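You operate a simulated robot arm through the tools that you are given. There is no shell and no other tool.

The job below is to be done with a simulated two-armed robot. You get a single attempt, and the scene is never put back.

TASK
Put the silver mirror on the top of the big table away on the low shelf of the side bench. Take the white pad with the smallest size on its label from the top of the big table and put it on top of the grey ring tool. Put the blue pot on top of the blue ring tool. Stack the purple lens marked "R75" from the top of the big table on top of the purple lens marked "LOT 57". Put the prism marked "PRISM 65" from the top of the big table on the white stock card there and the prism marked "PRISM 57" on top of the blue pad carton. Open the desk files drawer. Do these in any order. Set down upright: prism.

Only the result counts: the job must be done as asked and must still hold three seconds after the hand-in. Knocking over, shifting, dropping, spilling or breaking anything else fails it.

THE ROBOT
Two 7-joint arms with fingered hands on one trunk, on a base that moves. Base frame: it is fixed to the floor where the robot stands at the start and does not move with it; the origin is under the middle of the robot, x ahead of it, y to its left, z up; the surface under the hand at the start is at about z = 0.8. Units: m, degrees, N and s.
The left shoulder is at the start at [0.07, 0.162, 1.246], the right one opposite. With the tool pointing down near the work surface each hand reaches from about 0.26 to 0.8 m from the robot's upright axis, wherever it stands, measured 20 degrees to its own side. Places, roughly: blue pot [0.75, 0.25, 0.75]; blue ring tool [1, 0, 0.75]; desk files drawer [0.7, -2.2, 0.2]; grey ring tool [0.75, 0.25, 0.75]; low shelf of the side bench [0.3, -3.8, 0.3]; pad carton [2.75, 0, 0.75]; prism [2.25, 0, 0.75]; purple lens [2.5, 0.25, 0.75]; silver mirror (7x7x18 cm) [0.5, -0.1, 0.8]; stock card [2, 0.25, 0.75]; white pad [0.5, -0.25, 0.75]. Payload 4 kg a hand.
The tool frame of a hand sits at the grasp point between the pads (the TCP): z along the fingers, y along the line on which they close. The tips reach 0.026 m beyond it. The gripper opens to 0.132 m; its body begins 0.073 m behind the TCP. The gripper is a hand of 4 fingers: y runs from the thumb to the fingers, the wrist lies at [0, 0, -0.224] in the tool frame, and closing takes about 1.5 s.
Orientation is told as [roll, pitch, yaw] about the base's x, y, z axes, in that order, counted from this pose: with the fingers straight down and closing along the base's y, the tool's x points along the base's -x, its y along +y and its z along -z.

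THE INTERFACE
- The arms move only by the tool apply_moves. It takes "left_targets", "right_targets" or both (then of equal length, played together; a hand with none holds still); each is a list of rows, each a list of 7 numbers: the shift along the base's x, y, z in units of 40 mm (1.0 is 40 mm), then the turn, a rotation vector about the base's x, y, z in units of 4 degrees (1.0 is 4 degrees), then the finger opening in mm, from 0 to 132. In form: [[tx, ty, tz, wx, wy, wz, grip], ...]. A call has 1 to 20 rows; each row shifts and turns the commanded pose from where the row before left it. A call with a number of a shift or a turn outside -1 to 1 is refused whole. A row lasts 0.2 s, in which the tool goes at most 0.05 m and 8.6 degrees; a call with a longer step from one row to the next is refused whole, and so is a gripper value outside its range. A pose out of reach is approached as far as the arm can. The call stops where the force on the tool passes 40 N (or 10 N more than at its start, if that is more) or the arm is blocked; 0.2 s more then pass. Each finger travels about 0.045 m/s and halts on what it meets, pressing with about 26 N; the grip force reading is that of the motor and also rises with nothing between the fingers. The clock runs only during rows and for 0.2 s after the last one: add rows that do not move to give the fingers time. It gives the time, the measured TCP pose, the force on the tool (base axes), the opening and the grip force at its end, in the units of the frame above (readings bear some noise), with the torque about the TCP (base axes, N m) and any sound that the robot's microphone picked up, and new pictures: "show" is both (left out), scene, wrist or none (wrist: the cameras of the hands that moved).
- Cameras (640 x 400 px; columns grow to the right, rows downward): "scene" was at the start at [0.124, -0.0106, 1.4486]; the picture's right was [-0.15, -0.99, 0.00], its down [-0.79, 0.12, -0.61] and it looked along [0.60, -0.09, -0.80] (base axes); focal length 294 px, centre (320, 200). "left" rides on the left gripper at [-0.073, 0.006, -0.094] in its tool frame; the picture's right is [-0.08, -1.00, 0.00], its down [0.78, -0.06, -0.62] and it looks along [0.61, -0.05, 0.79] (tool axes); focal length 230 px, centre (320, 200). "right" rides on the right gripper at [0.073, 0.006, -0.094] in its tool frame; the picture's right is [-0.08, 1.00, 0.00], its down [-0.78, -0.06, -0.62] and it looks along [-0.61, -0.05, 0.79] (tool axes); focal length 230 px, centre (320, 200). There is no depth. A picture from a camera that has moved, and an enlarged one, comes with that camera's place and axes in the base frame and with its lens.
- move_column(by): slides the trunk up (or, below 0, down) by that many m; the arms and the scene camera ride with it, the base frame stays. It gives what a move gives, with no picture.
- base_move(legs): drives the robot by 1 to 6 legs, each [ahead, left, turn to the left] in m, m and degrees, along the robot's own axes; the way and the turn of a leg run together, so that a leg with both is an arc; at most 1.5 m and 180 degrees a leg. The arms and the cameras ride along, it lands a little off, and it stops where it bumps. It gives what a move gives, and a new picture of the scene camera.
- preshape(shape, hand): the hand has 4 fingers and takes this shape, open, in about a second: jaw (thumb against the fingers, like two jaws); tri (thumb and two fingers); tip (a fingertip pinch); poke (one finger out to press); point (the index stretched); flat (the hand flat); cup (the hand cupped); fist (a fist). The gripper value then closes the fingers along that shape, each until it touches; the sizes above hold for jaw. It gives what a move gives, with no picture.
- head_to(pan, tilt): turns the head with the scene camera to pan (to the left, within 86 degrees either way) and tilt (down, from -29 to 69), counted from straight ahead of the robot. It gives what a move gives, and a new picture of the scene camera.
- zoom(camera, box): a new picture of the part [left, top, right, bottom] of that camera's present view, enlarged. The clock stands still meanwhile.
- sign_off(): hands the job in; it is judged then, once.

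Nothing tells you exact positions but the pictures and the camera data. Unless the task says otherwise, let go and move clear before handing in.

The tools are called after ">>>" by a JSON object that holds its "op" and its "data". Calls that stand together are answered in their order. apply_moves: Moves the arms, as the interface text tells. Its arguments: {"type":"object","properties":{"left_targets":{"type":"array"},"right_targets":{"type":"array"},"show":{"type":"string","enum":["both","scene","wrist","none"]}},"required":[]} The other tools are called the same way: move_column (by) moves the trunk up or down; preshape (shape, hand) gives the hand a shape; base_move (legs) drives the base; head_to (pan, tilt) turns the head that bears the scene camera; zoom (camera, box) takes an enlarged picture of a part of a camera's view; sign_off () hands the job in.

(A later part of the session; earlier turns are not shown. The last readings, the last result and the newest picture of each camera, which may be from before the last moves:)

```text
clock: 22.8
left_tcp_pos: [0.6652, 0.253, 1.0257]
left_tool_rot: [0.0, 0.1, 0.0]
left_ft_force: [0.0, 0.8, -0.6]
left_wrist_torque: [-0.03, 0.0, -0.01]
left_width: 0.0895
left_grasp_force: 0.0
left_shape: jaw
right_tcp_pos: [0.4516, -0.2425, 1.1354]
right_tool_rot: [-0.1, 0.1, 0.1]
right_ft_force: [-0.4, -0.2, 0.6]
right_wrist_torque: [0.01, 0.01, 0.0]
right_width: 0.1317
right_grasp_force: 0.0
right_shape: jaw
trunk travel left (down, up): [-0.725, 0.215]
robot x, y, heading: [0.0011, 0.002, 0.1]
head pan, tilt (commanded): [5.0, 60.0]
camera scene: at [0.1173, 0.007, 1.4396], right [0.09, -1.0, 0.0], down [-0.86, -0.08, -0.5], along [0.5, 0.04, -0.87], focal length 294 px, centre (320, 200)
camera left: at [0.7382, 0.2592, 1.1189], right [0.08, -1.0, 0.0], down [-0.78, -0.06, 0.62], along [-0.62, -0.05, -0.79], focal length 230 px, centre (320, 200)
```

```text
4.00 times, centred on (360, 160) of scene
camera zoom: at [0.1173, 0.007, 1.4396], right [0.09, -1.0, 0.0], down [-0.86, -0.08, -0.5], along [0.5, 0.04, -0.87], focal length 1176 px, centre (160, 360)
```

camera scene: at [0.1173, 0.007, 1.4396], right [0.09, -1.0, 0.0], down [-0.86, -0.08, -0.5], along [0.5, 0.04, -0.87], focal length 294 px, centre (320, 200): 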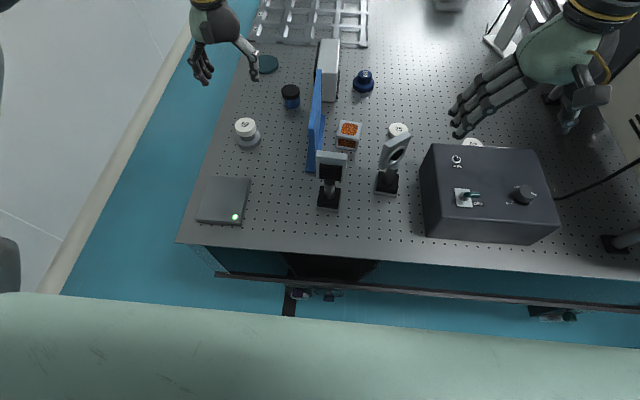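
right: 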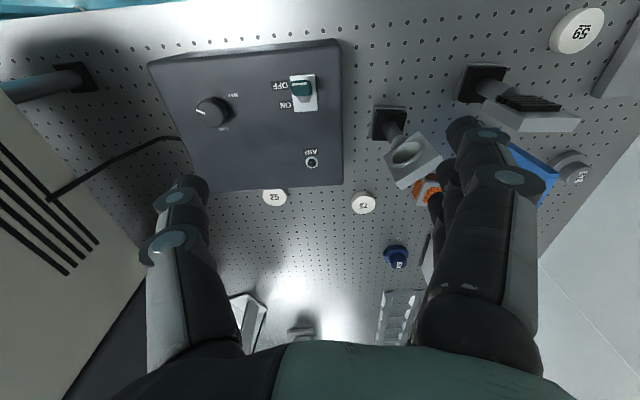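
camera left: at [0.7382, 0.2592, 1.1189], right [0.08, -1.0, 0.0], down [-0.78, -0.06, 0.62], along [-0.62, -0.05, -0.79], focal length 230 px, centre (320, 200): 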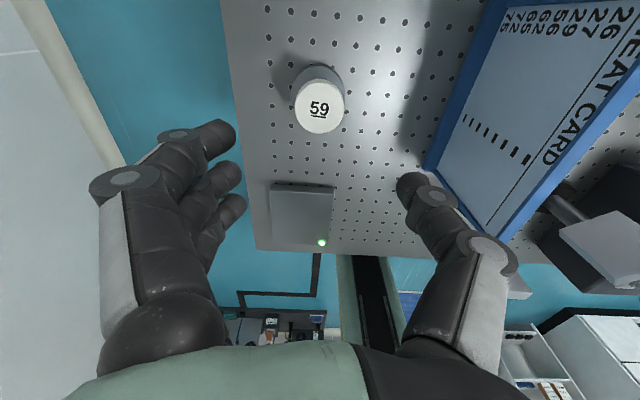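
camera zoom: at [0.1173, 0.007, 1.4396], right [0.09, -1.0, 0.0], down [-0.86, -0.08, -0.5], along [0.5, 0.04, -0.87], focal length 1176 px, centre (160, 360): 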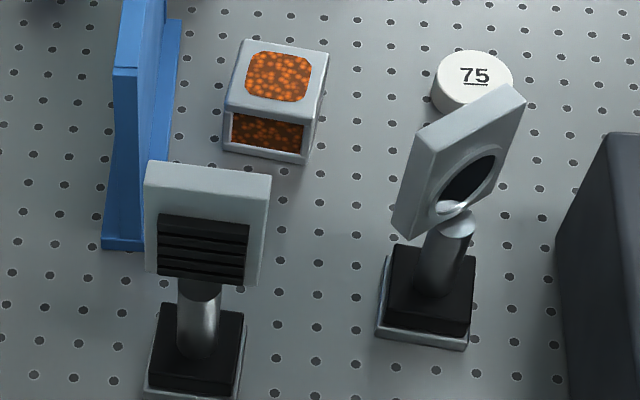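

The pad task is done. The pot (about [0.83, 0.15]) and the blue ring tool (about [0.92, -0.07]) are a bit beyond reach, so I'll edge the base forward in small legs.

>>> {"op": "base_move", "data": {"legs": [[0.1, 0, 0]]}}

```text
clock: 24.0
left_tcp_pos: [0.7497, 0.2552, 1.0193]
left_tool_rot: [0.0, 0.4, 0.3]
left_ft_force: [1.0, -0.9, -0.6]
left_wrist_torque: [-0.04, 0.08, 0.01]
left_width: 0.0895
left_grasp_force: 0.0
left_shape: jaw
right_tcp_pos: [0.5407, -0.2418, 1.1328]
right_tool_rot: [0.0, 0.4, 0.2]
right_ft_force: [0.9, -0.5, 0.9]
right_wrist_torque: [-0.03, 0.04, 0.0]
right_width: 0.1318
right_grasp_force: 0.0
right_shape: jaw
trunk travel left (down, up): [-0.725, 0.215]
robot x, y, heading: [0.0786, -0.0064, 0.0]
head pan, tilt (commanded): [5.0, 60.0]
stopped in leg 1: the robot was blocked; the commanded pose is now the measured one
camera scene: at [0.2062, 0.006, 1.4387], right [0.09, -1.0, 0.0], down [-0.87, -0.08, -0.49], along [0.49, 0.05, -0.87], focal length 294 px, centre (320, 200)
```

scene: 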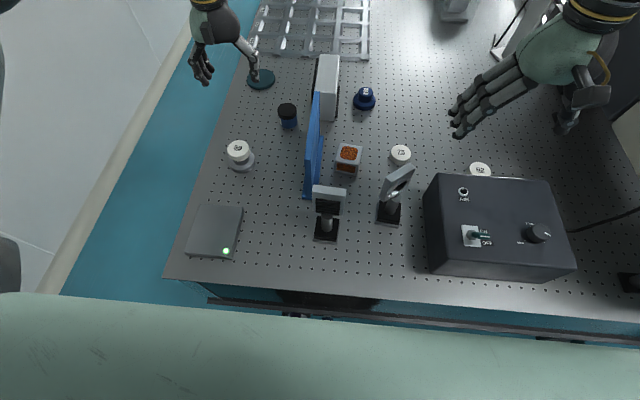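

The base met something at x about 0.08. I'll back off one centimetre so that nothing is pressed, then inspect the pot and tool from here.

>>> {"op": "base_move", "data": {"legs": [[-0.012, 0, 0]]}}

>>> {"op": "zoom", "data": {"camera": "scene", "box": [240, 60, 400, 160]}}

>>> {"op": "zoom", "data": {"camera": "scene", "box": [200, 120, 360, 220]}}

```text
clock: 24.7
left_tcp_pos: [0.7344, 0.2541, 1.0234]
left_tool_rot: [0.0, 0.2, 0.3]
left_ft_force: [-0.4, -1.0, 0.1]
left_wrist_torque: [0.03, 0.05, 0.01]
left_width: 0.0897
left_grasp_force: 0.0
left_shape: jaw
right_tcp_pos: [0.5246, -0.2427, 1.1342]
right_tool_rot: [0.1, 0.2, 0.2]
right_ft_force: [-0.1, 0.7, -0.7]
right_wrist_torque: [0.01, 0.06, 0.0]
right_width: 0.1319
right_grasp_force: 0.0
right_shape: jaw
trunk travel left (down, up): [-0.725, 0.215]
robot x, y, heading: [0.07, -0.0017, 0.3]
head pan, tilt (commanded): [5.0, 60.0]
camera scene: at [0.189, 0.0055, 1.4393], right [0.09, -1.0, 0.0], down [-0.86, -0.08, -0.5], along [0.5, 0.05, -0.87], focal length 294 px, centre (320, 200)
```

scene: 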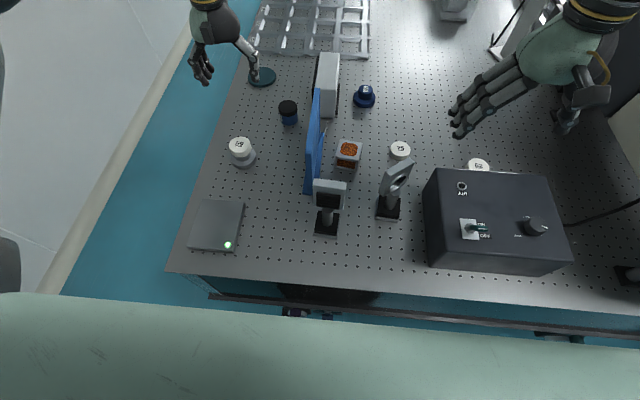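

```text
4.00 times, centred on (320, 110) of scene
camera zoom: at [0.189, 0.0055, 1.4393], right [0.09, -1.0, 0.0], down [-0.86, -0.08, -0.5], along [0.5, 0.05, -0.87], focal length 1176 px, centre (320, 560)
```

zoom: 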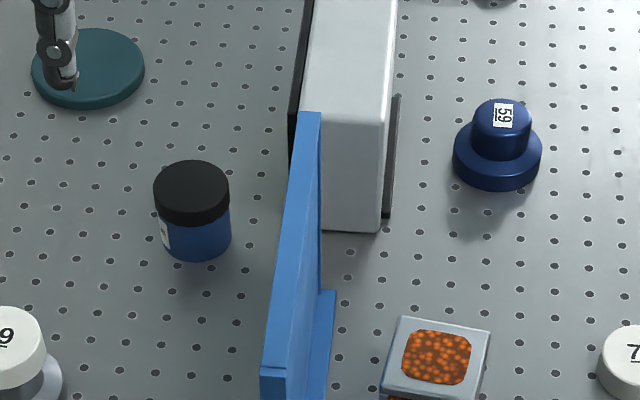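

```text
4.00 times, centred on (280, 170) of scene
camera zoom: at [0.189, 0.0055, 1.4393], right [0.09, -1.0, 0.0], down [-0.86, -0.08, -0.5], along [0.5, 0.05, -0.87], focal length 1176 px, centre (480, 320)
```

zoom: 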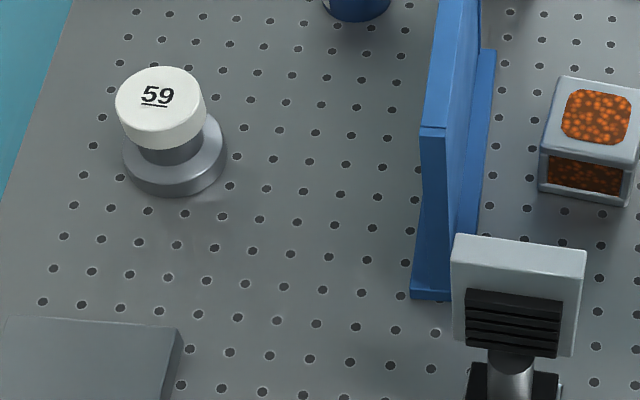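

Everything on the table is undisturbed. The pot is at about [0.824, 0.157] and the blue ring tool at about [0.931, -0.064]. The left aisle gives better reach for these and for the far-end items, so I'll draw the left hand in, back off, turn to face the table from that side and strafe along it.

>>> {"op": "apply_moves", "data": {"left_targets": [[-0.3, 0, 0.8, 0, 0, 0, 90], [-0.85, 0, 0.4, 0, 0, 0, 90], [-0.85, 0, 0.4, 0, 0, 0, 90], [-0.85, 0, 0.4, 0, 0, 0, 90], [-0.85, 0, 0.3, 0, 0, 0, 90], [-0.85, 0, 0, 0, 0, 0, 90], [-0.85, 0, 0, 0, 0, 0, 90]], "show": "none"}}

>>> {"op": "base_move", "data": {"legs": [[-0.42, 0, 0]]}}

>>> {"op": "head_to", "data": {"pan": 80, "tilt": 35}}

```text
clock: 26.3
left_tcp_pos: [0.5145, 0.2556, 1.1188]
left_tool_rot: [0.0, 0.0, 0.3]
left_ft_force: [-1.2, -0.2, 0.8]
left_wrist_torque: [0.0, 0.0, -0.02]
left_width: 0.0896
left_grasp_force: 0.2
left_shape: jaw
right_tcp_pos: [0.5209, -0.2443, 1.1354]
right_tool_rot: [-0.1, 0.0, 0.2]
right_ft_force: [0.5, 0.2, 0.5]
right_wrist_torque: [0.03, -0.04, 0.03]
right_width: 0.1319
right_grasp_force: 0.2
right_shape: jaw
trunk travel left (down, up): [-0.725, 0.215]
robot x, y, heading: [0.0626, -0.0004, 0.2]
head pan, tilt (commanded): [5.0, 60.0]
```

```text
clock: 28.9
left_tcp_pos: [0.0979, 0.2514, 1.1178]
left_tool_rot: [0.0, 0.2, 0.0]
left_ft_force: [0.1, 0.4, 0.1]
left_wrist_torque: [0.0, 0.02, 0.02]
left_width: 0.0895
left_grasp_force: 0.1
left_shape: jaw
right_tcp_pos: [0.1025, -0.2465, 1.1341]
right_tool_rot: [0.0, 0.1, 0.1]
right_ft_force: [0.6, -0.3, 0.5]
right_wrist_torque: [-0.03, 0.02, 0.04]
right_width: 0.1319
right_grasp_force: 0.1
right_shape: jaw
trunk travel left (down, up): [-0.725, 0.215]
robot x, y, heading: [-0.3561, -0.004, 0.0]
head pan, tilt (commanded): [5.0, 60.0]
camera scene: at [-0.2338, 0.0036, 1.4395], right [0.09, -1.0, 0.0], down [-0.86, -0.08, -0.5], along [0.5, 0.04, -0.87], focal length 294 px, centre (320, 200)
```

scene: 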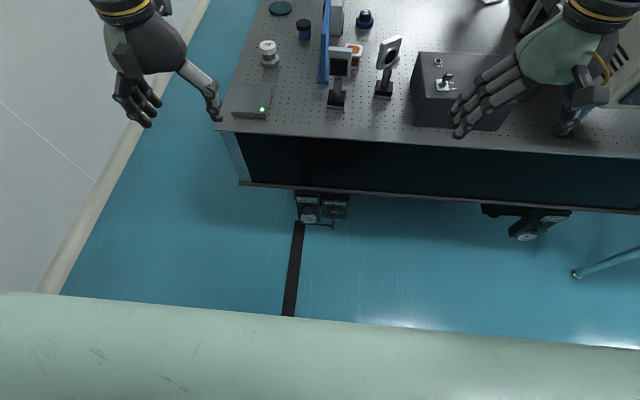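

```text
clock: 30.4
left_tcp_pos: [0.0971, 0.2509, 1.1194]
left_tool_rot: [0.0, 0.0, 0.1]
left_ft_force: [0.8, 0.3, 0.8]
left_wrist_torque: [0.0, 0.01, 0.0]
left_width: 0.0898
left_grasp_force: 0.1
left_shape: jaw
right_tcp_pos: [0.1012, -0.2467, 1.1343]
right_tool_rot: [0.0, 0.1, 0.1]
right_ft_force: [0.5, 0.3, -0.3]
right_wrist_torque: [-0.01, 0.03, 0.02]
right_width: 0.1319
right_grasp_force: 0.1
right_shape: jaw
trunk travel left (down, up): [-0.725, 0.215]
robot x, y, heading: [-0.3541, -0.0022, 0.0]
head pan, tilt (commanded): [80.0, 35.0]
camera scene: at [-0.286, 0.0844, 1.4739], right [0.98, -0.17, 0.0], down [-0.1, -0.57, -0.82], along [0.14, 0.81, -0.57], focal length 294 px, centre (320, 200)
```

scene: 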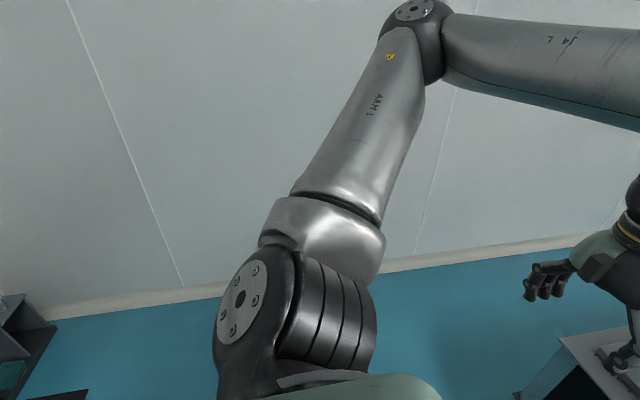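

The aisle is about 0.93 m wide and the table slab is about 0.3 m thick. I'll turn right 90 degrees here, back towards the wall side and strafe along the table.

>>> {"op": "base_move", "data": {"legs": [[0, 0, -90]]}}

>>> {"op": "head_to", "data": {"pan": 60, "tilt": 40}}

```text
clock: 34.5
left_tcp_pos: [-0.089, -0.4468, 1.1187]
left_tool_rot: [0.0, -0.1, -88.8]
left_ft_force: [-0.1, 0.1, 0.4]
left_wrist_torque: [0.0, 0.02, -0.04]
left_width: 0.0894
left_grasp_force: 0.1
left_shape: jaw
right_tcp_pos: [-0.5867, -0.4606, 1.1352]
right_tool_rot: [0.0, 0.1, -89.0]
right_ft_force: [-0.1, -0.4, 0.9]
right_wrist_torque: [-0.03, 0.01, 0.0]
right_width: 0.1316
right_grasp_force: 0.0
right_shape: jaw
trunk travel left (down, up): [-0.725, 0.215]
robot x, y, heading: [-0.3529, -0.0039, -88.7]
head pan, tilt (commanded): [80.0, 35.0]
camera scene: at [-0.2633, -0.0662, 1.4739], right [-0.15, -0.99, 0.0], down [-0.57, 0.09, -0.82], along [0.81, -0.13, -0.57], focal length 294 px, centre (320, 200)
```

scene: 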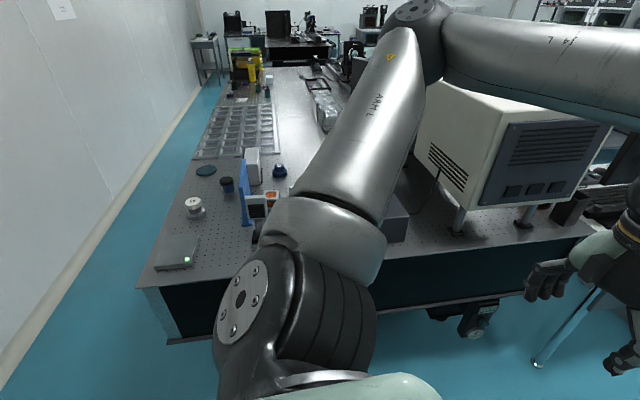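

```text
clock: 35.4
left_tcp_pos: [-0.0876, -0.4465, 1.1179]
left_tool_rot: [0.0, 0.0, -88.8]
left_ft_force: [0.4, 0.4, 0.5]
left_wrist_torque: [0.01, -0.03, 0.0]
left_width: 0.0894
left_grasp_force: 0.0
left_shape: jaw
right_tcp_pos: [-0.5864, -0.4601, 1.1352]
right_tool_rot: [0.0, 0.1, -88.9]
right_ft_force: [0.0, -1.2, -0.2]
right_wrist_torque: [0.02, -0.01, 0.01]
right_width: 0.1318
right_grasp_force: 0.1
right_shape: jaw
trunk travel left (down, up): [-0.725, 0.215]
robot x, y, heading: [-0.3521, -0.0002, -88.8]
head pan, tilt (commanded): [60.0, 40.0]
camera scene: at [-0.276, -0.0936, 1.4664], right [-0.48, -0.88, 0.0], down [-0.56, 0.31, -0.77], along [0.67, -0.37, -0.64], focal length 294 px, centre (320, 200)
```

scene: 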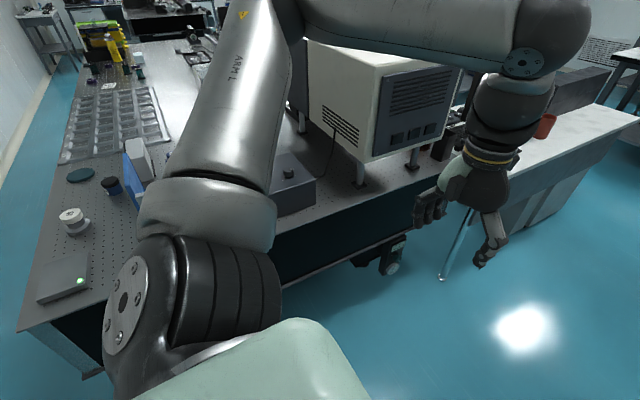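

Heading is -88.8. I'll trim the turn, back up to y of about 0.73, and look before strafing into the aisle.

>>> {"op": "base_move", "data": {"legs": [[0, 0, -1.2], [-0.74, 0, 0]]}}

>>> {"op": "head_to", "data": {"pan": 86, "tilt": 35}}

```text
clock: 39.7
left_tcp_pos: [-0.1, 0.2628, 1.1192]
left_tool_rot: [0.0, 0.1, -91.2]
left_ft_force: [0.1, 0.0, -0.7]
left_wrist_torque: [-0.03, 0.0, 0.0]
left_width: 0.0896
left_grasp_force: 0.1
left_shape: jaw
right_tcp_pos: [-0.5976, 0.2713, 1.1347]
right_tool_rot: [0.0, 0.1, -91.3]
right_ft_force: [0.0, 0.4, 0.6]
right_wrist_torque: [0.03, -0.04, 0.0]
right_width: 0.1318
right_grasp_force: 0.0
right_shape: jaw
trunk travel left (down, up): [-0.725, 0.215]
robot x, y, heading: [-0.3443, 0.7153, -91.0]
head pan, tilt (commanded): [60.0, 40.0]
camera scene: at [-0.2725, 0.6238, 1.4663], right [-0.52, -0.86, 0.0], down [-0.55, 0.33, -0.77], along [0.66, -0.4, -0.64], focal length 294 px, centre (320, 200)
```

scene: 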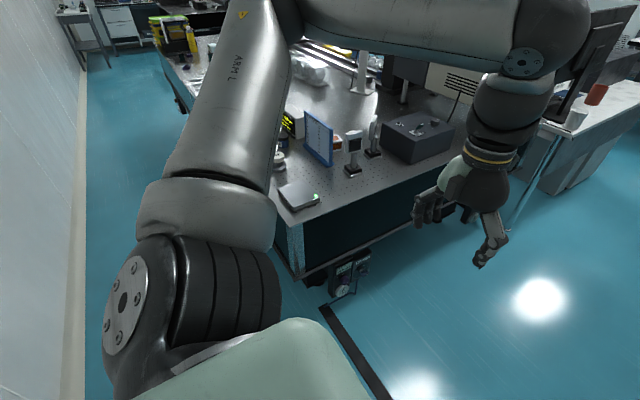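

```text
clock: 40.6
left_tcp_pos: [-0.0997, 0.264, 1.1186]
left_tool_rot: [-0.1, 0.1, -91.1]
left_ft_force: [-0.1, 0.7, -0.2]
left_wrist_torque: [-0.01, 0.01, 0.0]
left_width: 0.0898
left_grasp_force: 0.0
left_shape: jaw
right_tcp_pos: [-0.598, 0.2704, 1.1355]
right_tool_rot: [0.0, 0.1, -91.2]
right_ft_force: [0.6, 0.8, 0.7]
right_wrist_torque: [-0.02, -0.04, 0.02]
right_width: 0.1321
right_grasp_force: 0.1
right_shape: jaw
trunk travel left (down, up): [-0.725, 0.215]
robot x, y, heading: [-0.3435, 0.7209, -91.3]
head pan, tilt (commanded): [85.9, 35.0]
camera scene: at [-0.2576, 0.6603, 1.4739], right [-0.09, -1.0, 0.0], down [-0.57, 0.05, -0.82], along [0.82, -0.07, -0.57], focal length 294 px, centre (320, 200)
```

scene: 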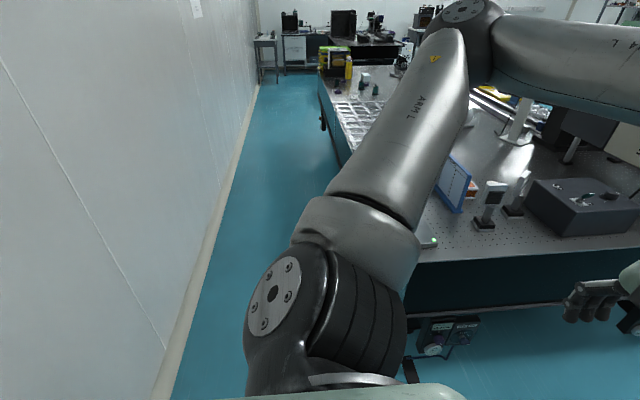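

The aisle is clear. I'll trim the heading and strafe left to x of about 0.93.

>>> {"op": "base_move", "data": {"legs": [[0, 0, 1.2], [0, 1.27, 0]]}}

>>> {"op": "head_to", "data": {"pan": 0, "tilt": 55}}

```text
clock: 47.4
left_tcp_pos: [1.1942, 0.2579, 1.1191]
left_tool_rot: [-0.1, 0.0, -90.7]
left_ft_force: [0.0, -0.1, -0.5]
left_wrist_torque: [-0.01, 0.03, 0.01]
left_width: 0.0896
left_grasp_force: 0.1
left_shape: jaw
right_tcp_pos: [0.6968, 0.2619, 1.1354]
right_tool_rot: [0.0, 0.1, -90.8]
right_ft_force: [0.6, -0.5, 0.6]
right_wrist_torque: [0.0, 0.0, 0.0]
right_width: 0.1317
right_grasp_force: 0.1
right_shape: jaw
trunk travel left (down, up): [-0.725, 0.215]
robot x, y, heading: [0.9455, 0.7121, -90.7]
head pan, tilt (commanded): [85.9, 35.0]
camera scene: at [1.0337, 0.6536, 1.474], right [-0.08, -1.0, 0.0], down [-0.57, 0.05, -0.82], along [0.82, -0.07, -0.57], focal length 294 px, centre (320, 200)
```

scene: 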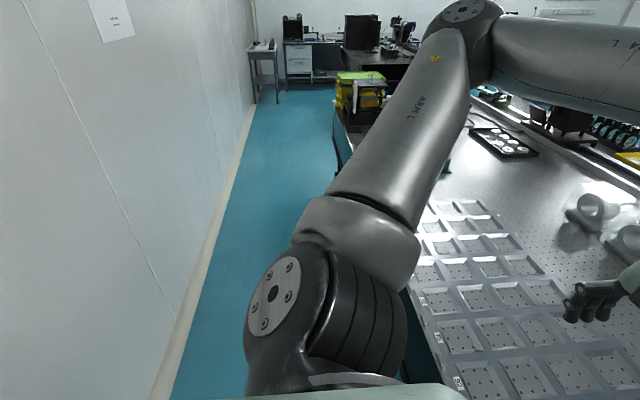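

```text
clock: 49.0
left_tcp_pos: [1.1949, 0.2575, 1.1177]
left_tool_rot: [0.0, 0.0, -90.6]
left_ft_force: [-0.3, 1.0, 0.6]
left_wrist_torque: [0.01, 0.02, 0.02]
left_width: 0.0896
left_grasp_force: 0.1
left_shape: jaw
right_tcp_pos: [0.6967, 0.2618, 1.1355]
right_tool_rot: [0.0, 0.1, -90.8]
right_ft_force: [0.2, 0.2, 0.1]
right_wrist_torque: [-0.02, -0.02, -0.03]
right_width: 0.1317
right_grasp_force: 0.0
right_shape: jaw
trunk travel left (down, up): [-0.725, 0.215]
robot x, y, heading: [0.9419, 0.7122, -90.8]
head pan, tilt (commanded): [0.0, 55.0]
camera scene: at [0.9454, 0.5889, 1.4457], right [-1.0, 0.01, 0.0], down [0.01, 0.82, -0.57], along [-0.01, -0.57, -0.82], focal length 294 px, centre (320, 200)
```

scene: 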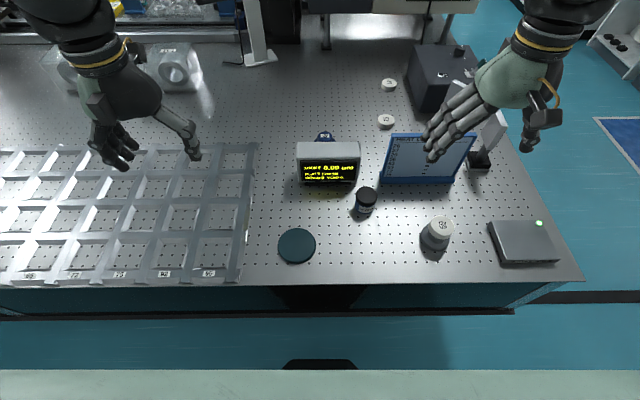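

From here the pot, the display box and the ring tool behind it are all in view. I'll zoom for exact positions.

>>> {"op": "zoom", "data": {"camera": "scene", "box": [260, 110, 420, 210]}}

>>> {"op": "zoom", "data": {"camera": "scene", "box": [340, 150, 500, 250]}}

>>> {"op": "zoom", "data": {"camera": "right", "box": [0, 0, 640, 400]}}

>>> {"op": "zoom", "data": {"camera": "left", "box": [0, 0, 640, 400]}}

```text
4.00 times, centred on (340, 160) of scene
camera zoom: at [0.9454, 0.5889, 1.4457], right [-1.0, 0.01, 0.0], down [0.01, 0.82, -0.57], along [-0.01, -0.57, -0.82], focal length 1176 px, centre (240, 360)
```

zoom: 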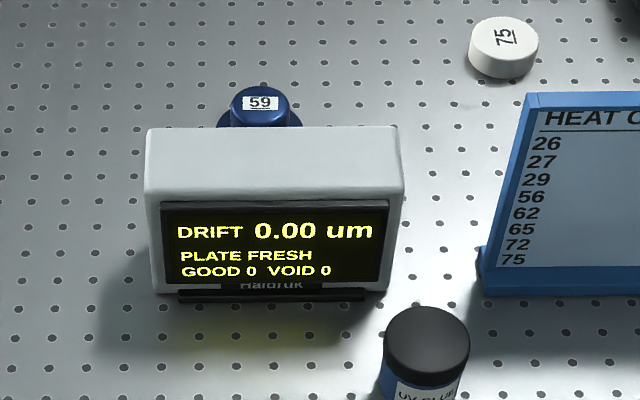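

```text
4.00 times, centred on (420, 200) of scene
camera zoom: at [0.9454, 0.5889, 1.4457], right [-1.0, 0.01, 0.0], down [0.01, 0.82, -0.57], along [-0.01, -0.57, -0.82], focal length 1176 px, centre (-80, 200)
```

zoom: 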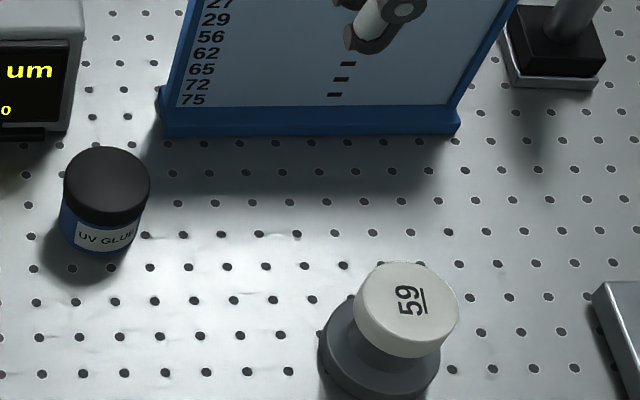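

```text
1.00 times, centred on (320, 200) of right (not enlarged: the box is as wide or as high as the picture)
camera zoom: at [0.7029, 0.3339, 1.2296], right [1.0, -0.09, 0.0], down [-0.07, -0.78, 0.62], along [-0.06, -0.61, -0.79], focal length 230 px, centre (320, 200)
```

zoom: 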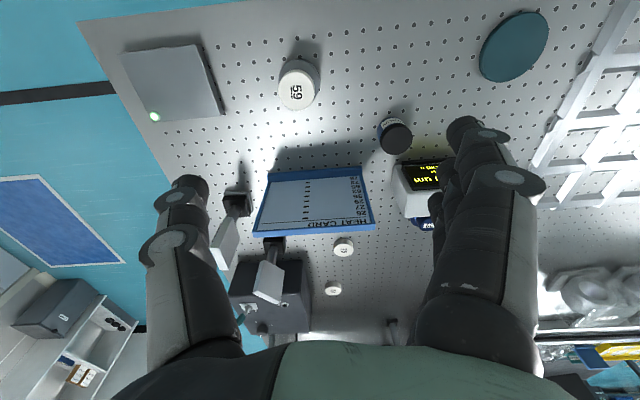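

```text
1.00 times, centred on (320, 200) of left (not enlarged: the box is as wide or as high as the picture)
camera zoom: at [1.1999, 0.1846, 1.212], right [-1.0, -0.06, 0.0], down [-0.05, 0.79, 0.62], along [-0.04, 0.62, -0.79], focal length 230 px, centre (320, 200)
```

zoom: 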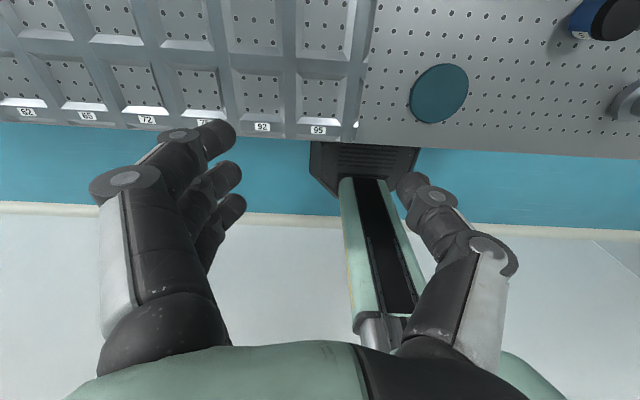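

The pot ("UV GLUE") is at about [0.824, 0.157] and the blue ring tool at about [0.927, -0.064], behind the display box. I'll step the base a little closer and bring the right hand above the pot.

>>> {"op": "base_move", "data": {"legs": [[0.042, 0, 0.7]]}}

```text
clock: 49.9
left_tcp_pos: [1.2005, 0.2256, 1.1214]
left_tool_rot: [0.0, -0.3, -90.0]
left_ft_force: [-0.8, 0.2, 1.0]
left_wrist_torque: [-0.04, 0.0, 0.02]
left_width: 0.0897
left_grasp_force: 0.0
left_shape: jaw
right_tcp_pos: [0.7021, 0.2234, 1.1379]
right_tool_rot: [0.0, -0.3, -90.1]
right_ft_force: [0.1, 0.9, 0.5]
right_wrist_torque: [-0.05, -0.01, -0.01]
right_width: 0.1318
right_grasp_force: 0.1
right_shape: jaw
trunk travel left (down, up): [-0.725, 0.215]
robot x, y, heading: [0.9464, 0.6695, -89.8]
head pan, tilt (commanded): [0.0, 55.0]
camera scene: at [0.9465, 0.5552, 1.4465], right [-1.0, 0.0, 0.0], down [0.0, 0.82, -0.58], along [0.0, -0.58, -0.82], focal length 294 px, centre (320, 200)
```

scene: 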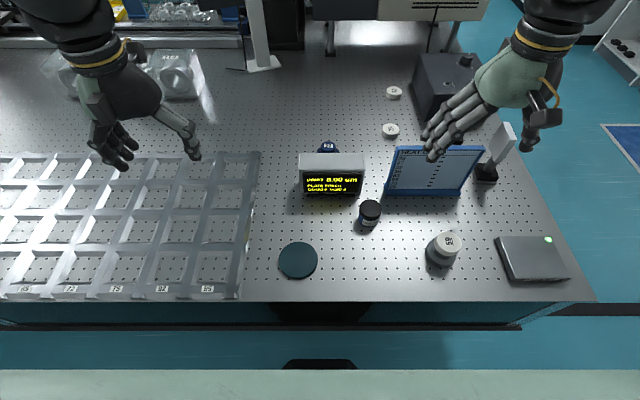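

The right hand goes over the pot at about [0.824, 0.157] for a wrist-camera check.

>>> {"op": "apply_moves", "data": {"right_targets": [[0.76, -0.41, -0.5, 0, 0, 0, 84], [0.76, -0.41, -0.5, 0, 0, 0, 84], [0.76, -0.41, -0.5, 0, 0, 0, 84], [0.76, -0.41, -0.5, 0, 0, 0, 84], [0, 0, -0.9, 0, 0, 0, 84], [0, 0, -0.9, 0, 0, 0, 84], [0, 0, 0, 0, 0, 0, 84]], "show": "both"}}

```text
clock: 51.5
left_tcp_pos: [1.2, 0.2208, 1.1184]
left_tool_rot: [-0.1, 0.0, -90.0]
left_ft_force: [0.0, -0.2, -0.2]
left_wrist_torque: [-0.01, 0.0, 0.04]
left_width: 0.0897
left_grasp_force: 0.0
left_shape: jaw
right_tcp_pos: [0.7857, 0.1743, 0.9863]
right_tool_rot: [0.2, -0.1, -90.1]
right_ft_force: [-0.6, 0.7, 0.1]
right_wrist_torque: [0.01, 0.01, -0.02]
right_width: 0.0845
right_grasp_force: 0.0
right_shape: jaw
right hand out of reach, approached as far as the arm can: row 3, 4, 6
trunk travel left (down, up): [-0.725, 0.215]
robot x, y, heading: [0.9444, 0.6714, -90.1]
head pan, tilt (commanded): [0.0, 55.0]
camera scene: at [0.947, 0.5488, 1.4458], right [-1.0, 0.0, 0.0], down [0.0, 0.82, -0.57], along [0.0, -0.57, -0.82], focal length 294 px, centre (320, 200)
camera right: at [0.7905, 0.2479, 1.0799], right [1.0, -0.08, 0.0], down [-0.06, -0.78, 0.62], along [-0.05, -0.62, -0.79], focal length 230 px, centre (320, 200)
```

scene: 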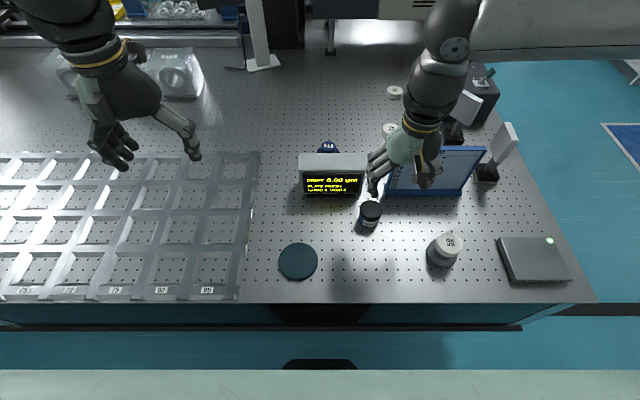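
right: 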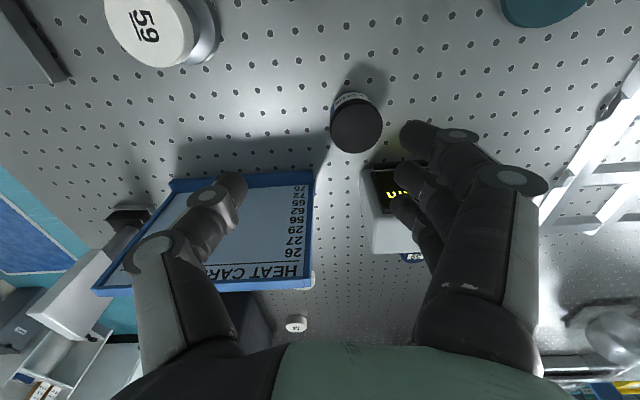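

The right arm can't come that close to its own midline, and the thumb is near the heat-card stand. I'll raise the hand and shift the base left so both targets fall to the right arm's side.

>>> {"op": "apply_moves", "data": {"right_targets": [[0, 0.2, 0.85, 0, 0, 0, 84], [-0.3, 0.3, 0.85, 0, 0, 0, 84], [-0.3, 0.3, 0.85, 0, 0, 0, 84], [0, 0, 0, 0, 0, 0, 84]], "show": "none"}}

>>> {"op": "base_move", "data": {"legs": [[0, 0.17, 0]]}}

```text
clock: 52.5
left_tcp_pos: [1.1996, 0.2194, 1.1197]
left_tool_rot: [0.0, 0.1, -89.9]
left_ft_force: [-0.2, -0.4, 0.3]
left_wrist_torque: [0.0, -0.01, -0.02]
left_width: 0.0897
left_grasp_force: 0.1
left_shape: jaw
right_tcp_pos: [0.7616, 0.2012, 1.0896]
right_tool_rot: [0.0, 0.1, -90.2]
right_ft_force: [0.2, 0.4, -0.4]
right_wrist_torque: [0.02, 0.0, 0.0]
right_width: 0.0842
right_grasp_force: 0.1
right_shape: jaw
trunk travel left (down, up): [-0.725, 0.215]
robot x, y, heading: [0.9464, 0.6694, -90.0]
head pan, tilt (commanded): [0.0, 55.0]
```

```text
clock: 54.0
left_tcp_pos: [1.3681, 0.2188, 1.1201]
left_tool_rot: [0.1, 0.1, -90.3]
left_ft_force: [-0.7, 0.0, -1.4]
left_wrist_torque: [-0.03, -0.01, -0.04]
left_width: 0.0895
left_grasp_force: 0.1
left_shape: jaw
right_tcp_pos: [0.93, 0.203, 1.0905]
right_tool_rot: [0.0, 0.0, -90.3]
right_ft_force: [0.2, -0.3, -0.4]
right_wrist_torque: [0.05, -0.01, -0.02]
right_width: 0.0843
right_grasp_force: 0.0
right_shape: jaw
trunk travel left (down, up): [-0.725, 0.215]
robot x, y, heading: [1.1191, 0.6689, -90.1]
head pan, tilt (commanded): [0.0, 55.0]
camera scene: at [1.1162, 0.5476, 1.4457], right [-1.0, 0.0, 0.0], down [0.0, 0.82, -0.57], along [0.0, -0.57, -0.82], focal length 294 px, centre (320, 200)
```

scene: 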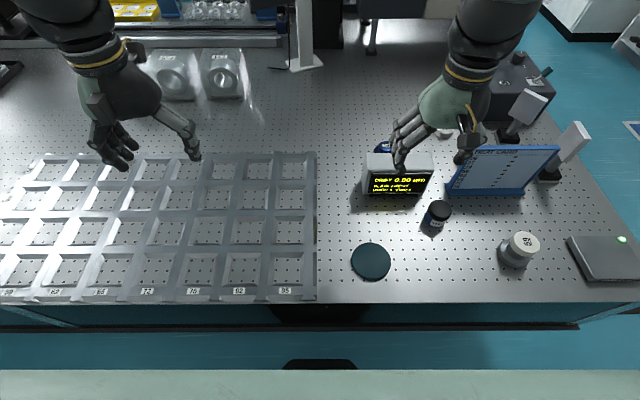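

Now the pot is well on the right arm's side. Moving above it at [0.824, 0.157].

>>> {"op": "apply_moves", "data": {"right_targets": [[-0.66, -0.29, -0.5, 0, 0, 0, 84], [-0.66, -0.29, -0.5, 0, 0, 0, 84], [-0.66, -0.29, -0.6, 0, 0, 0, 84], [-0.66, -0.29, -0.6, 0, 0, 0, 84], [0, 0, 0, 0, 0, 0, 84]], "show": "both"}}

>>> {"op": "zoom", "data": {"camera": "right", "box": [200, 50, 440, 200]}}

```text
clock: 55.2
left_tcp_pos: [1.3714, 0.2203, 1.119]
left_tool_rot: [0.0, 0.1, -90.3]
left_ft_force: [-0.3, 0.8, 0.1]
left_wrist_torque: [0.03, 0.02, -0.02]
left_width: 0.0898
left_grasp_force: 0.0
left_shape: jaw
right_tcp_pos: [0.8259, 0.1607, 1.0034]
right_tool_rot: [-0.1, 0.1, -90.3]
right_ft_force: [-0.6, 0.0, 1.0]
right_wrist_torque: [-0.02, 0.01, -0.01]
right_width: 0.0845
right_grasp_force: 0.0
right_shape: jaw
trunk travel left (down, up): [-0.725, 0.215]
robot x, y, heading: [1.1192, 0.6672, -90.2]
head pan, tilt (commanded): [0.0, 55.0]
camera scene: at [1.1193, 0.5481, 1.4458], right [-1.0, 0.0, 0.0], down [0.0, 0.82, -0.57], along [0.0, -0.57, -0.82], focal length 294 px, centre (320, 200)
camera right: at [0.8315, 0.2333, 1.0975], right [1.0, -0.08, 0.0], down [-0.07, -0.78, 0.62], along [-0.05, -0.61, -0.79], focal length 230 px, centre (320, 200)
```

scene: 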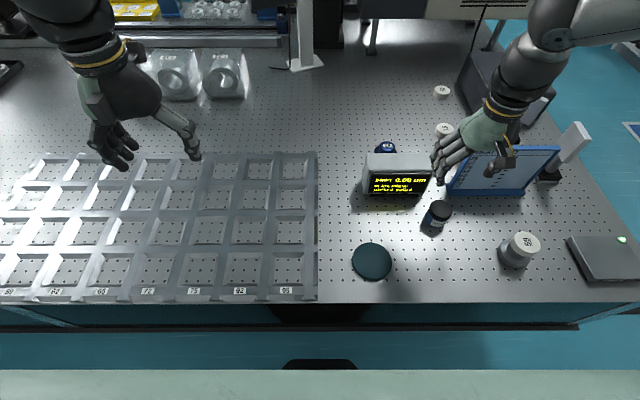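
right: 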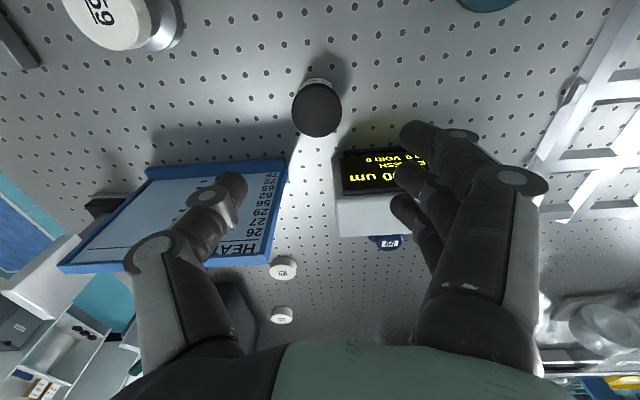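

```text
2.67 times, centred on (320, 125) of right
camera zoom: at [0.8315, 0.2333, 1.0975], right [1.0, -0.08, 0.0], down [-0.07, -0.78, 0.62], along [-0.05, -0.61, -0.79], focal length 614 px, centre (320, 400)
```

zoom: 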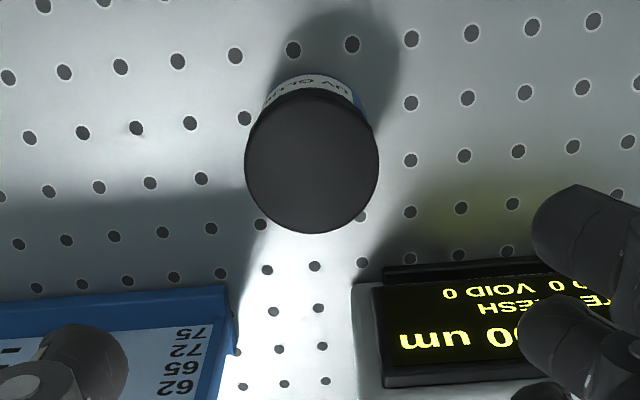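

The pot is at [0.822, 0.158], just under the hand. I'll descend and close on it.

>>> {"op": "apply_moves", "data": {"right_targets": [[-0.09, -0.05, -0.85, 0, 0, 0, 84], [0, 0, -0.85, 0, 0, 0, 84], [0, 0, -0.85, 0, 0, 0, 84], [0, 0, -0.85, 0, 0, 0, 84], [0, 0, -0.4, 0, 0, 0, 84], [0, 0, -0.4, 0, 0, 0, 84], [0, 0, 0, 0, 0, 0, 84]], "show": "wrist"}}

>>> {"op": "zoom", "data": {"camera": "scene", "box": [360, 130, 520, 230]}}

```text
clock: 56.8
left_tcp_pos: [1.3717, 0.2192, 1.1196]
left_tool_rot: [0.1, 0.0, -90.3]
left_ft_force: [-0.4, 0.0, -0.1]
left_wrist_torque: [0.01, 0.01, 0.04]
left_width: 0.0894
left_grasp_force: 0.1
left_shape: jaw
right_tcp_pos: [0.8238, 0.1554, 0.8351]
right_tool_rot: [0.0, 0.0, -90.3]
right_ft_force: [0.4, 0.0, -0.6]
right_wrist_torque: [0.01, -0.02, -0.02]
right_width: 0.0845
right_grasp_force: 0.1
right_shape: jaw
trunk travel left (down, up): [-0.725, 0.215]
robot x, y, heading: [1.1186, 0.6723, -90.3]
head pan, tilt (commanded): [0.0, 55.0]
camera right: at [0.8286, 0.2291, 0.929], right [1.0, -0.08, 0.0], down [-0.07, -0.78, 0.62], along [-0.05, -0.61, -0.79], focal length 230 px, centre (320, 200)
```

right: 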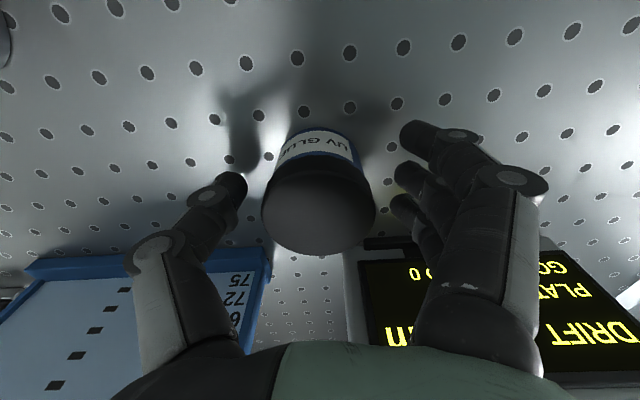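

```text
4.00 times, centred on (440, 180) of scene
camera zoom: at [1.1187, 0.5475, 1.4457], right [-1.0, 0.0, 0.0], down [0.0, 0.82, -0.57], along [0.0, -0.57, -0.82], focal length 1176 px, centre (-160, 280)
```

zoom: 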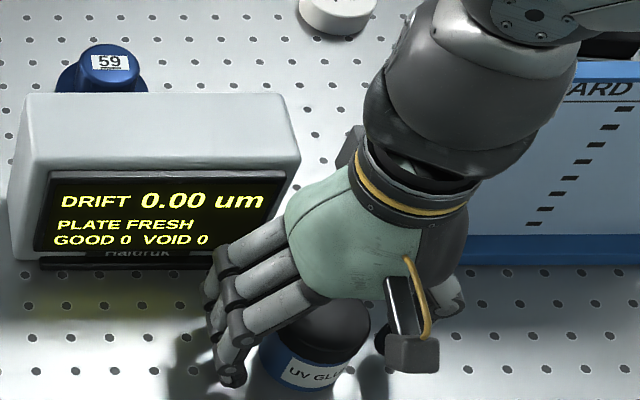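

The fingers straddle the pot without touching anything. Closing.

>>> {"op": "apply_moves", "data": {"right_targets": [[0, 0, 0, 0, 0, 0, 30], [0, 0, 0, 0, 0, 0, 30], [0, 0, 0, 0, 0, 0, 30], [0, 0, 0, 0, 0, 0, 30], [0, 0, 0, 0, 0, 0, 30], [0, 0, 0, 0, 0, 0, 20], [0, 0, 0, 0, 0, 0, 20]], "show": "wrist"}}

```text
clock: 58.4
left_tcp_pos: [1.3717, 0.219, 1.1185]
left_tool_rot: [-0.1, 0.0, -90.2]
left_ft_force: [0.9, -0.1, 0.4]
left_wrist_torque: [0.01, -0.01, -0.01]
left_width: 0.0898
left_grasp_force: 0.2
left_shape: jaw
right_tcp_pos: [0.8222, 0.1559, 0.8342]
right_tool_rot: [0.0, 0.0, -90.3]
right_ft_force: [0.2, -0.6, -0.7]
right_wrist_torque: [0.01, -0.03, 0.04]
right_width: 0.041
right_grasp_force: 26.0
right_shape: jaw
trunk travel left (down, up): [-0.725, 0.215]
robot x, y, heading: [1.1157, 0.6698, -90.3]
head pan, tilt (commanded): [0.0, 55.0]
camera right: at [0.8286, 0.2291, 0.9291], right [1.0, -0.08, 0.0], down [-0.07, -0.78, 0.62], along [-0.05, -0.61, -0.79], focal length 230 px, centre (320, 200)
```

right: 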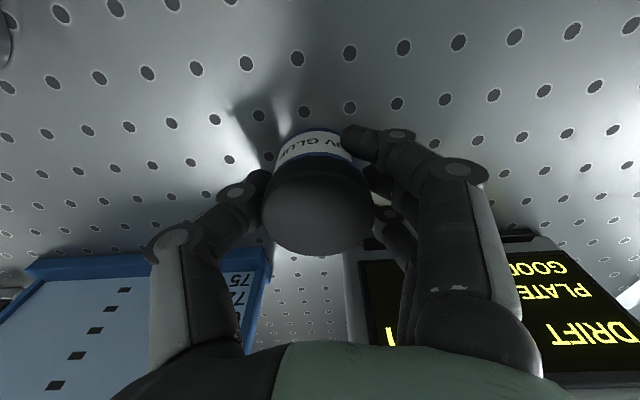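

The pot is gripped. I'll lift it clear of the display box and carry it over to the blue ring tool.

>>> {"op": "apply_moves", "data": {"right_targets": [[0, 0, 0.5, 0, 0, 0, 20], [0, 0, 0.9, 0, 0, 0, 20], [0, 0, 0.9, 0, 0, 0, 20], [0, 0, 0.9, 0, 0, 0, 20], [0, 0, 0.9, 0, 0, 0, 20], [0, 0, 0.5, 0, 0, 0, 20], [0.9, 0, 0, 0, 0, 0, 20], [0.9, 0, 0, 0, 0, 0, 20], [0.138, -0.917, 0, 0, 0, 0, 20], [0.138, -0.917, 0, 0, 0, 0, 20], [0.138, -0.917, 0, 0, 0, 0, 20], [0.138, -0.917, 0, 0, 0, 0, 20], [0.138, -0.917, 0, 0, 0, 0, 20], [0.138, -0.917, 0, 0, 0, 0, 20], [0, 0, 0, 0, 0, 0, 20]], "show": "both"}}

>>> {"op": "zoom", "data": {"camera": "right", "box": [200, 50, 440, 250]}}

>>> {"op": "zoom", "data": {"camera": "scene", "box": [320, 60, 480, 200]}}

```text
clock: 61.6
left_tcp_pos: [1.3707, 0.2182, 1.1182]
left_tool_rot: [0.0, 0.0, -90.3]
left_ft_force: [0.7, -0.7, 0.8]
left_wrist_torque: [0.01, 0.01, 0.03]
left_width: 0.0894
left_grasp_force: 0.1
left_shape: jaw
right_tcp_pos: [0.8505, 0.0605, 1.0275]
right_tool_rot: [0.0, -0.2, -90.3]
right_ft_force: [-0.2, -0.7, -1.6]
right_wrist_torque: [-0.03, 0.06, -0.02]
right_width: 0.0406
right_grasp_force: 25.6
right_shape: jaw
right hand out of reach, approached as far as the arm can: row 10, 11, 12, 13, 14
trunk travel left (down, up): [-0.725, 0.215]
robot x, y, heading: [1.1181, 0.6675, -90.2]
head pan, tilt (commanded): [0.0, 55.0]
camera scene: at [1.1191, 0.5469, 1.4456], right [-1.0, 0.0, 0.0], down [0.0, 0.82, -0.57], along [0.0, -0.57, -0.82], focal length 294 px, centre (320, 200)
camera right: at [0.8559, 0.1338, 1.122], right [1.0, -0.08, 0.0], down [-0.07, -0.78, 0.62], along [-0.05, -0.62, -0.79], focal length 230 px, centre (320, 200)
```

scene: 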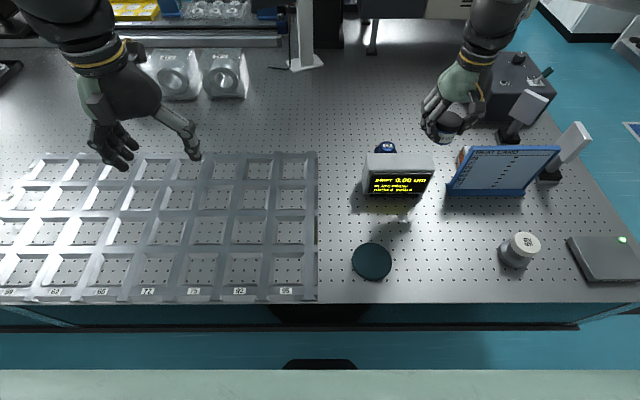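
right: 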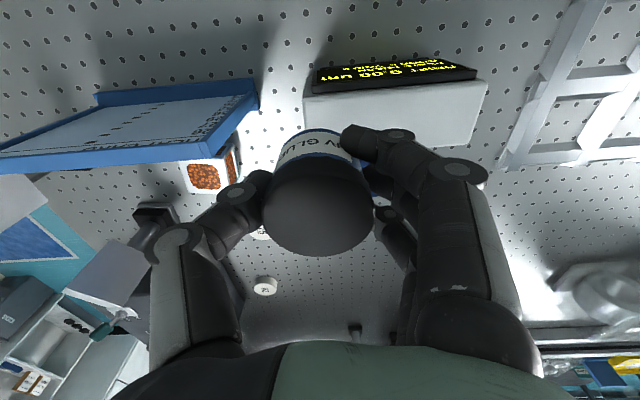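

```text
2.00 times, centred on (320, 150) of right
camera zoom: at [0.8559, 0.1338, 1.122], right [1.0, -0.08, 0.0], down [-0.07, -0.78, 0.62], along [-0.05, -0.62, -0.79], focal length 460 px, centre (320, 300)
```

zoom: 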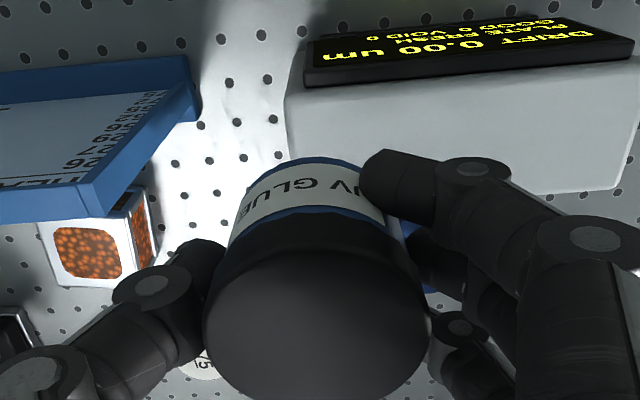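

```text
2.86 times, centred on (400, 130) of scene
camera zoom: at [1.1191, 0.5469, 1.4456], right [-1.0, 0.0, 0.0], down [0.0, 0.82, -0.57], along [0.0, -0.57, -0.82], focal length 840 px, centre (91, 400)
```

zoom: 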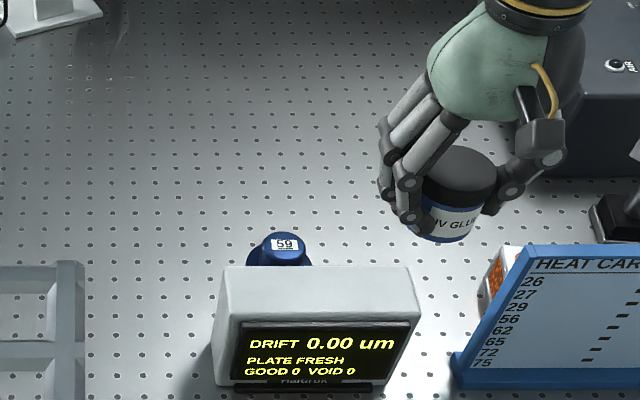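

The arm stalled short at [0.85, 0.06], with the pot held clear above the table. I'll look at the arm's posture before choosing how to go on.

>>> {"op": "head_to", "data": {"pan": -45, "tilt": 15}}

```text
clock: 62.7
left_tcp_pos: [1.3718, 0.2189, 1.1176]
left_tool_rot: [0.0, 0.0, -90.2]
left_ft_force: [0.2, 0.6, 0.5]
left_wrist_torque: [0.01, 0.01, -0.04]
left_width: 0.0899
left_grasp_force: 0.1
left_shape: jaw
right_tcp_pos: [0.8504, 0.0609, 1.0265]
right_tool_rot: [0.2, -0.1, -90.3]
right_ft_force: [-0.5, -0.5, -1.1]
right_wrist_torque: [-0.04, -0.01, 0.0]
right_width: 0.0404
right_grasp_force: 26.0
right_shape: jaw
trunk travel left (down, up): [-0.725, 0.215]
robot x, y, heading: [1.121, 0.6714, -90.2]
head pan, tilt (commanded): [-45.0, 15.0]
camera scene: at [1.0529, 0.5535, 1.5058], right [-0.7, 0.71, 0.0], down [0.18, 0.18, -0.97], along [-0.69, -0.68, -0.26], focal length 294 px, centre (320, 200)
```

scene: 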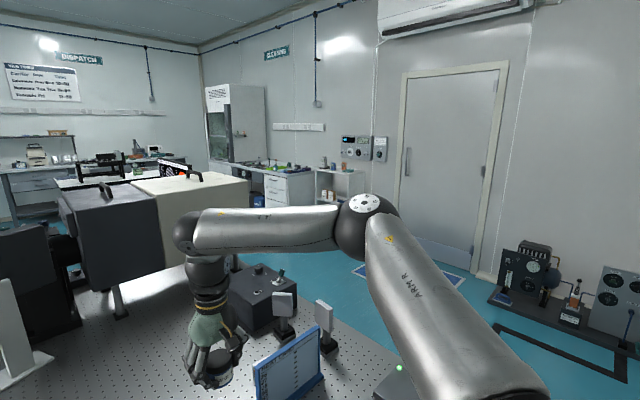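

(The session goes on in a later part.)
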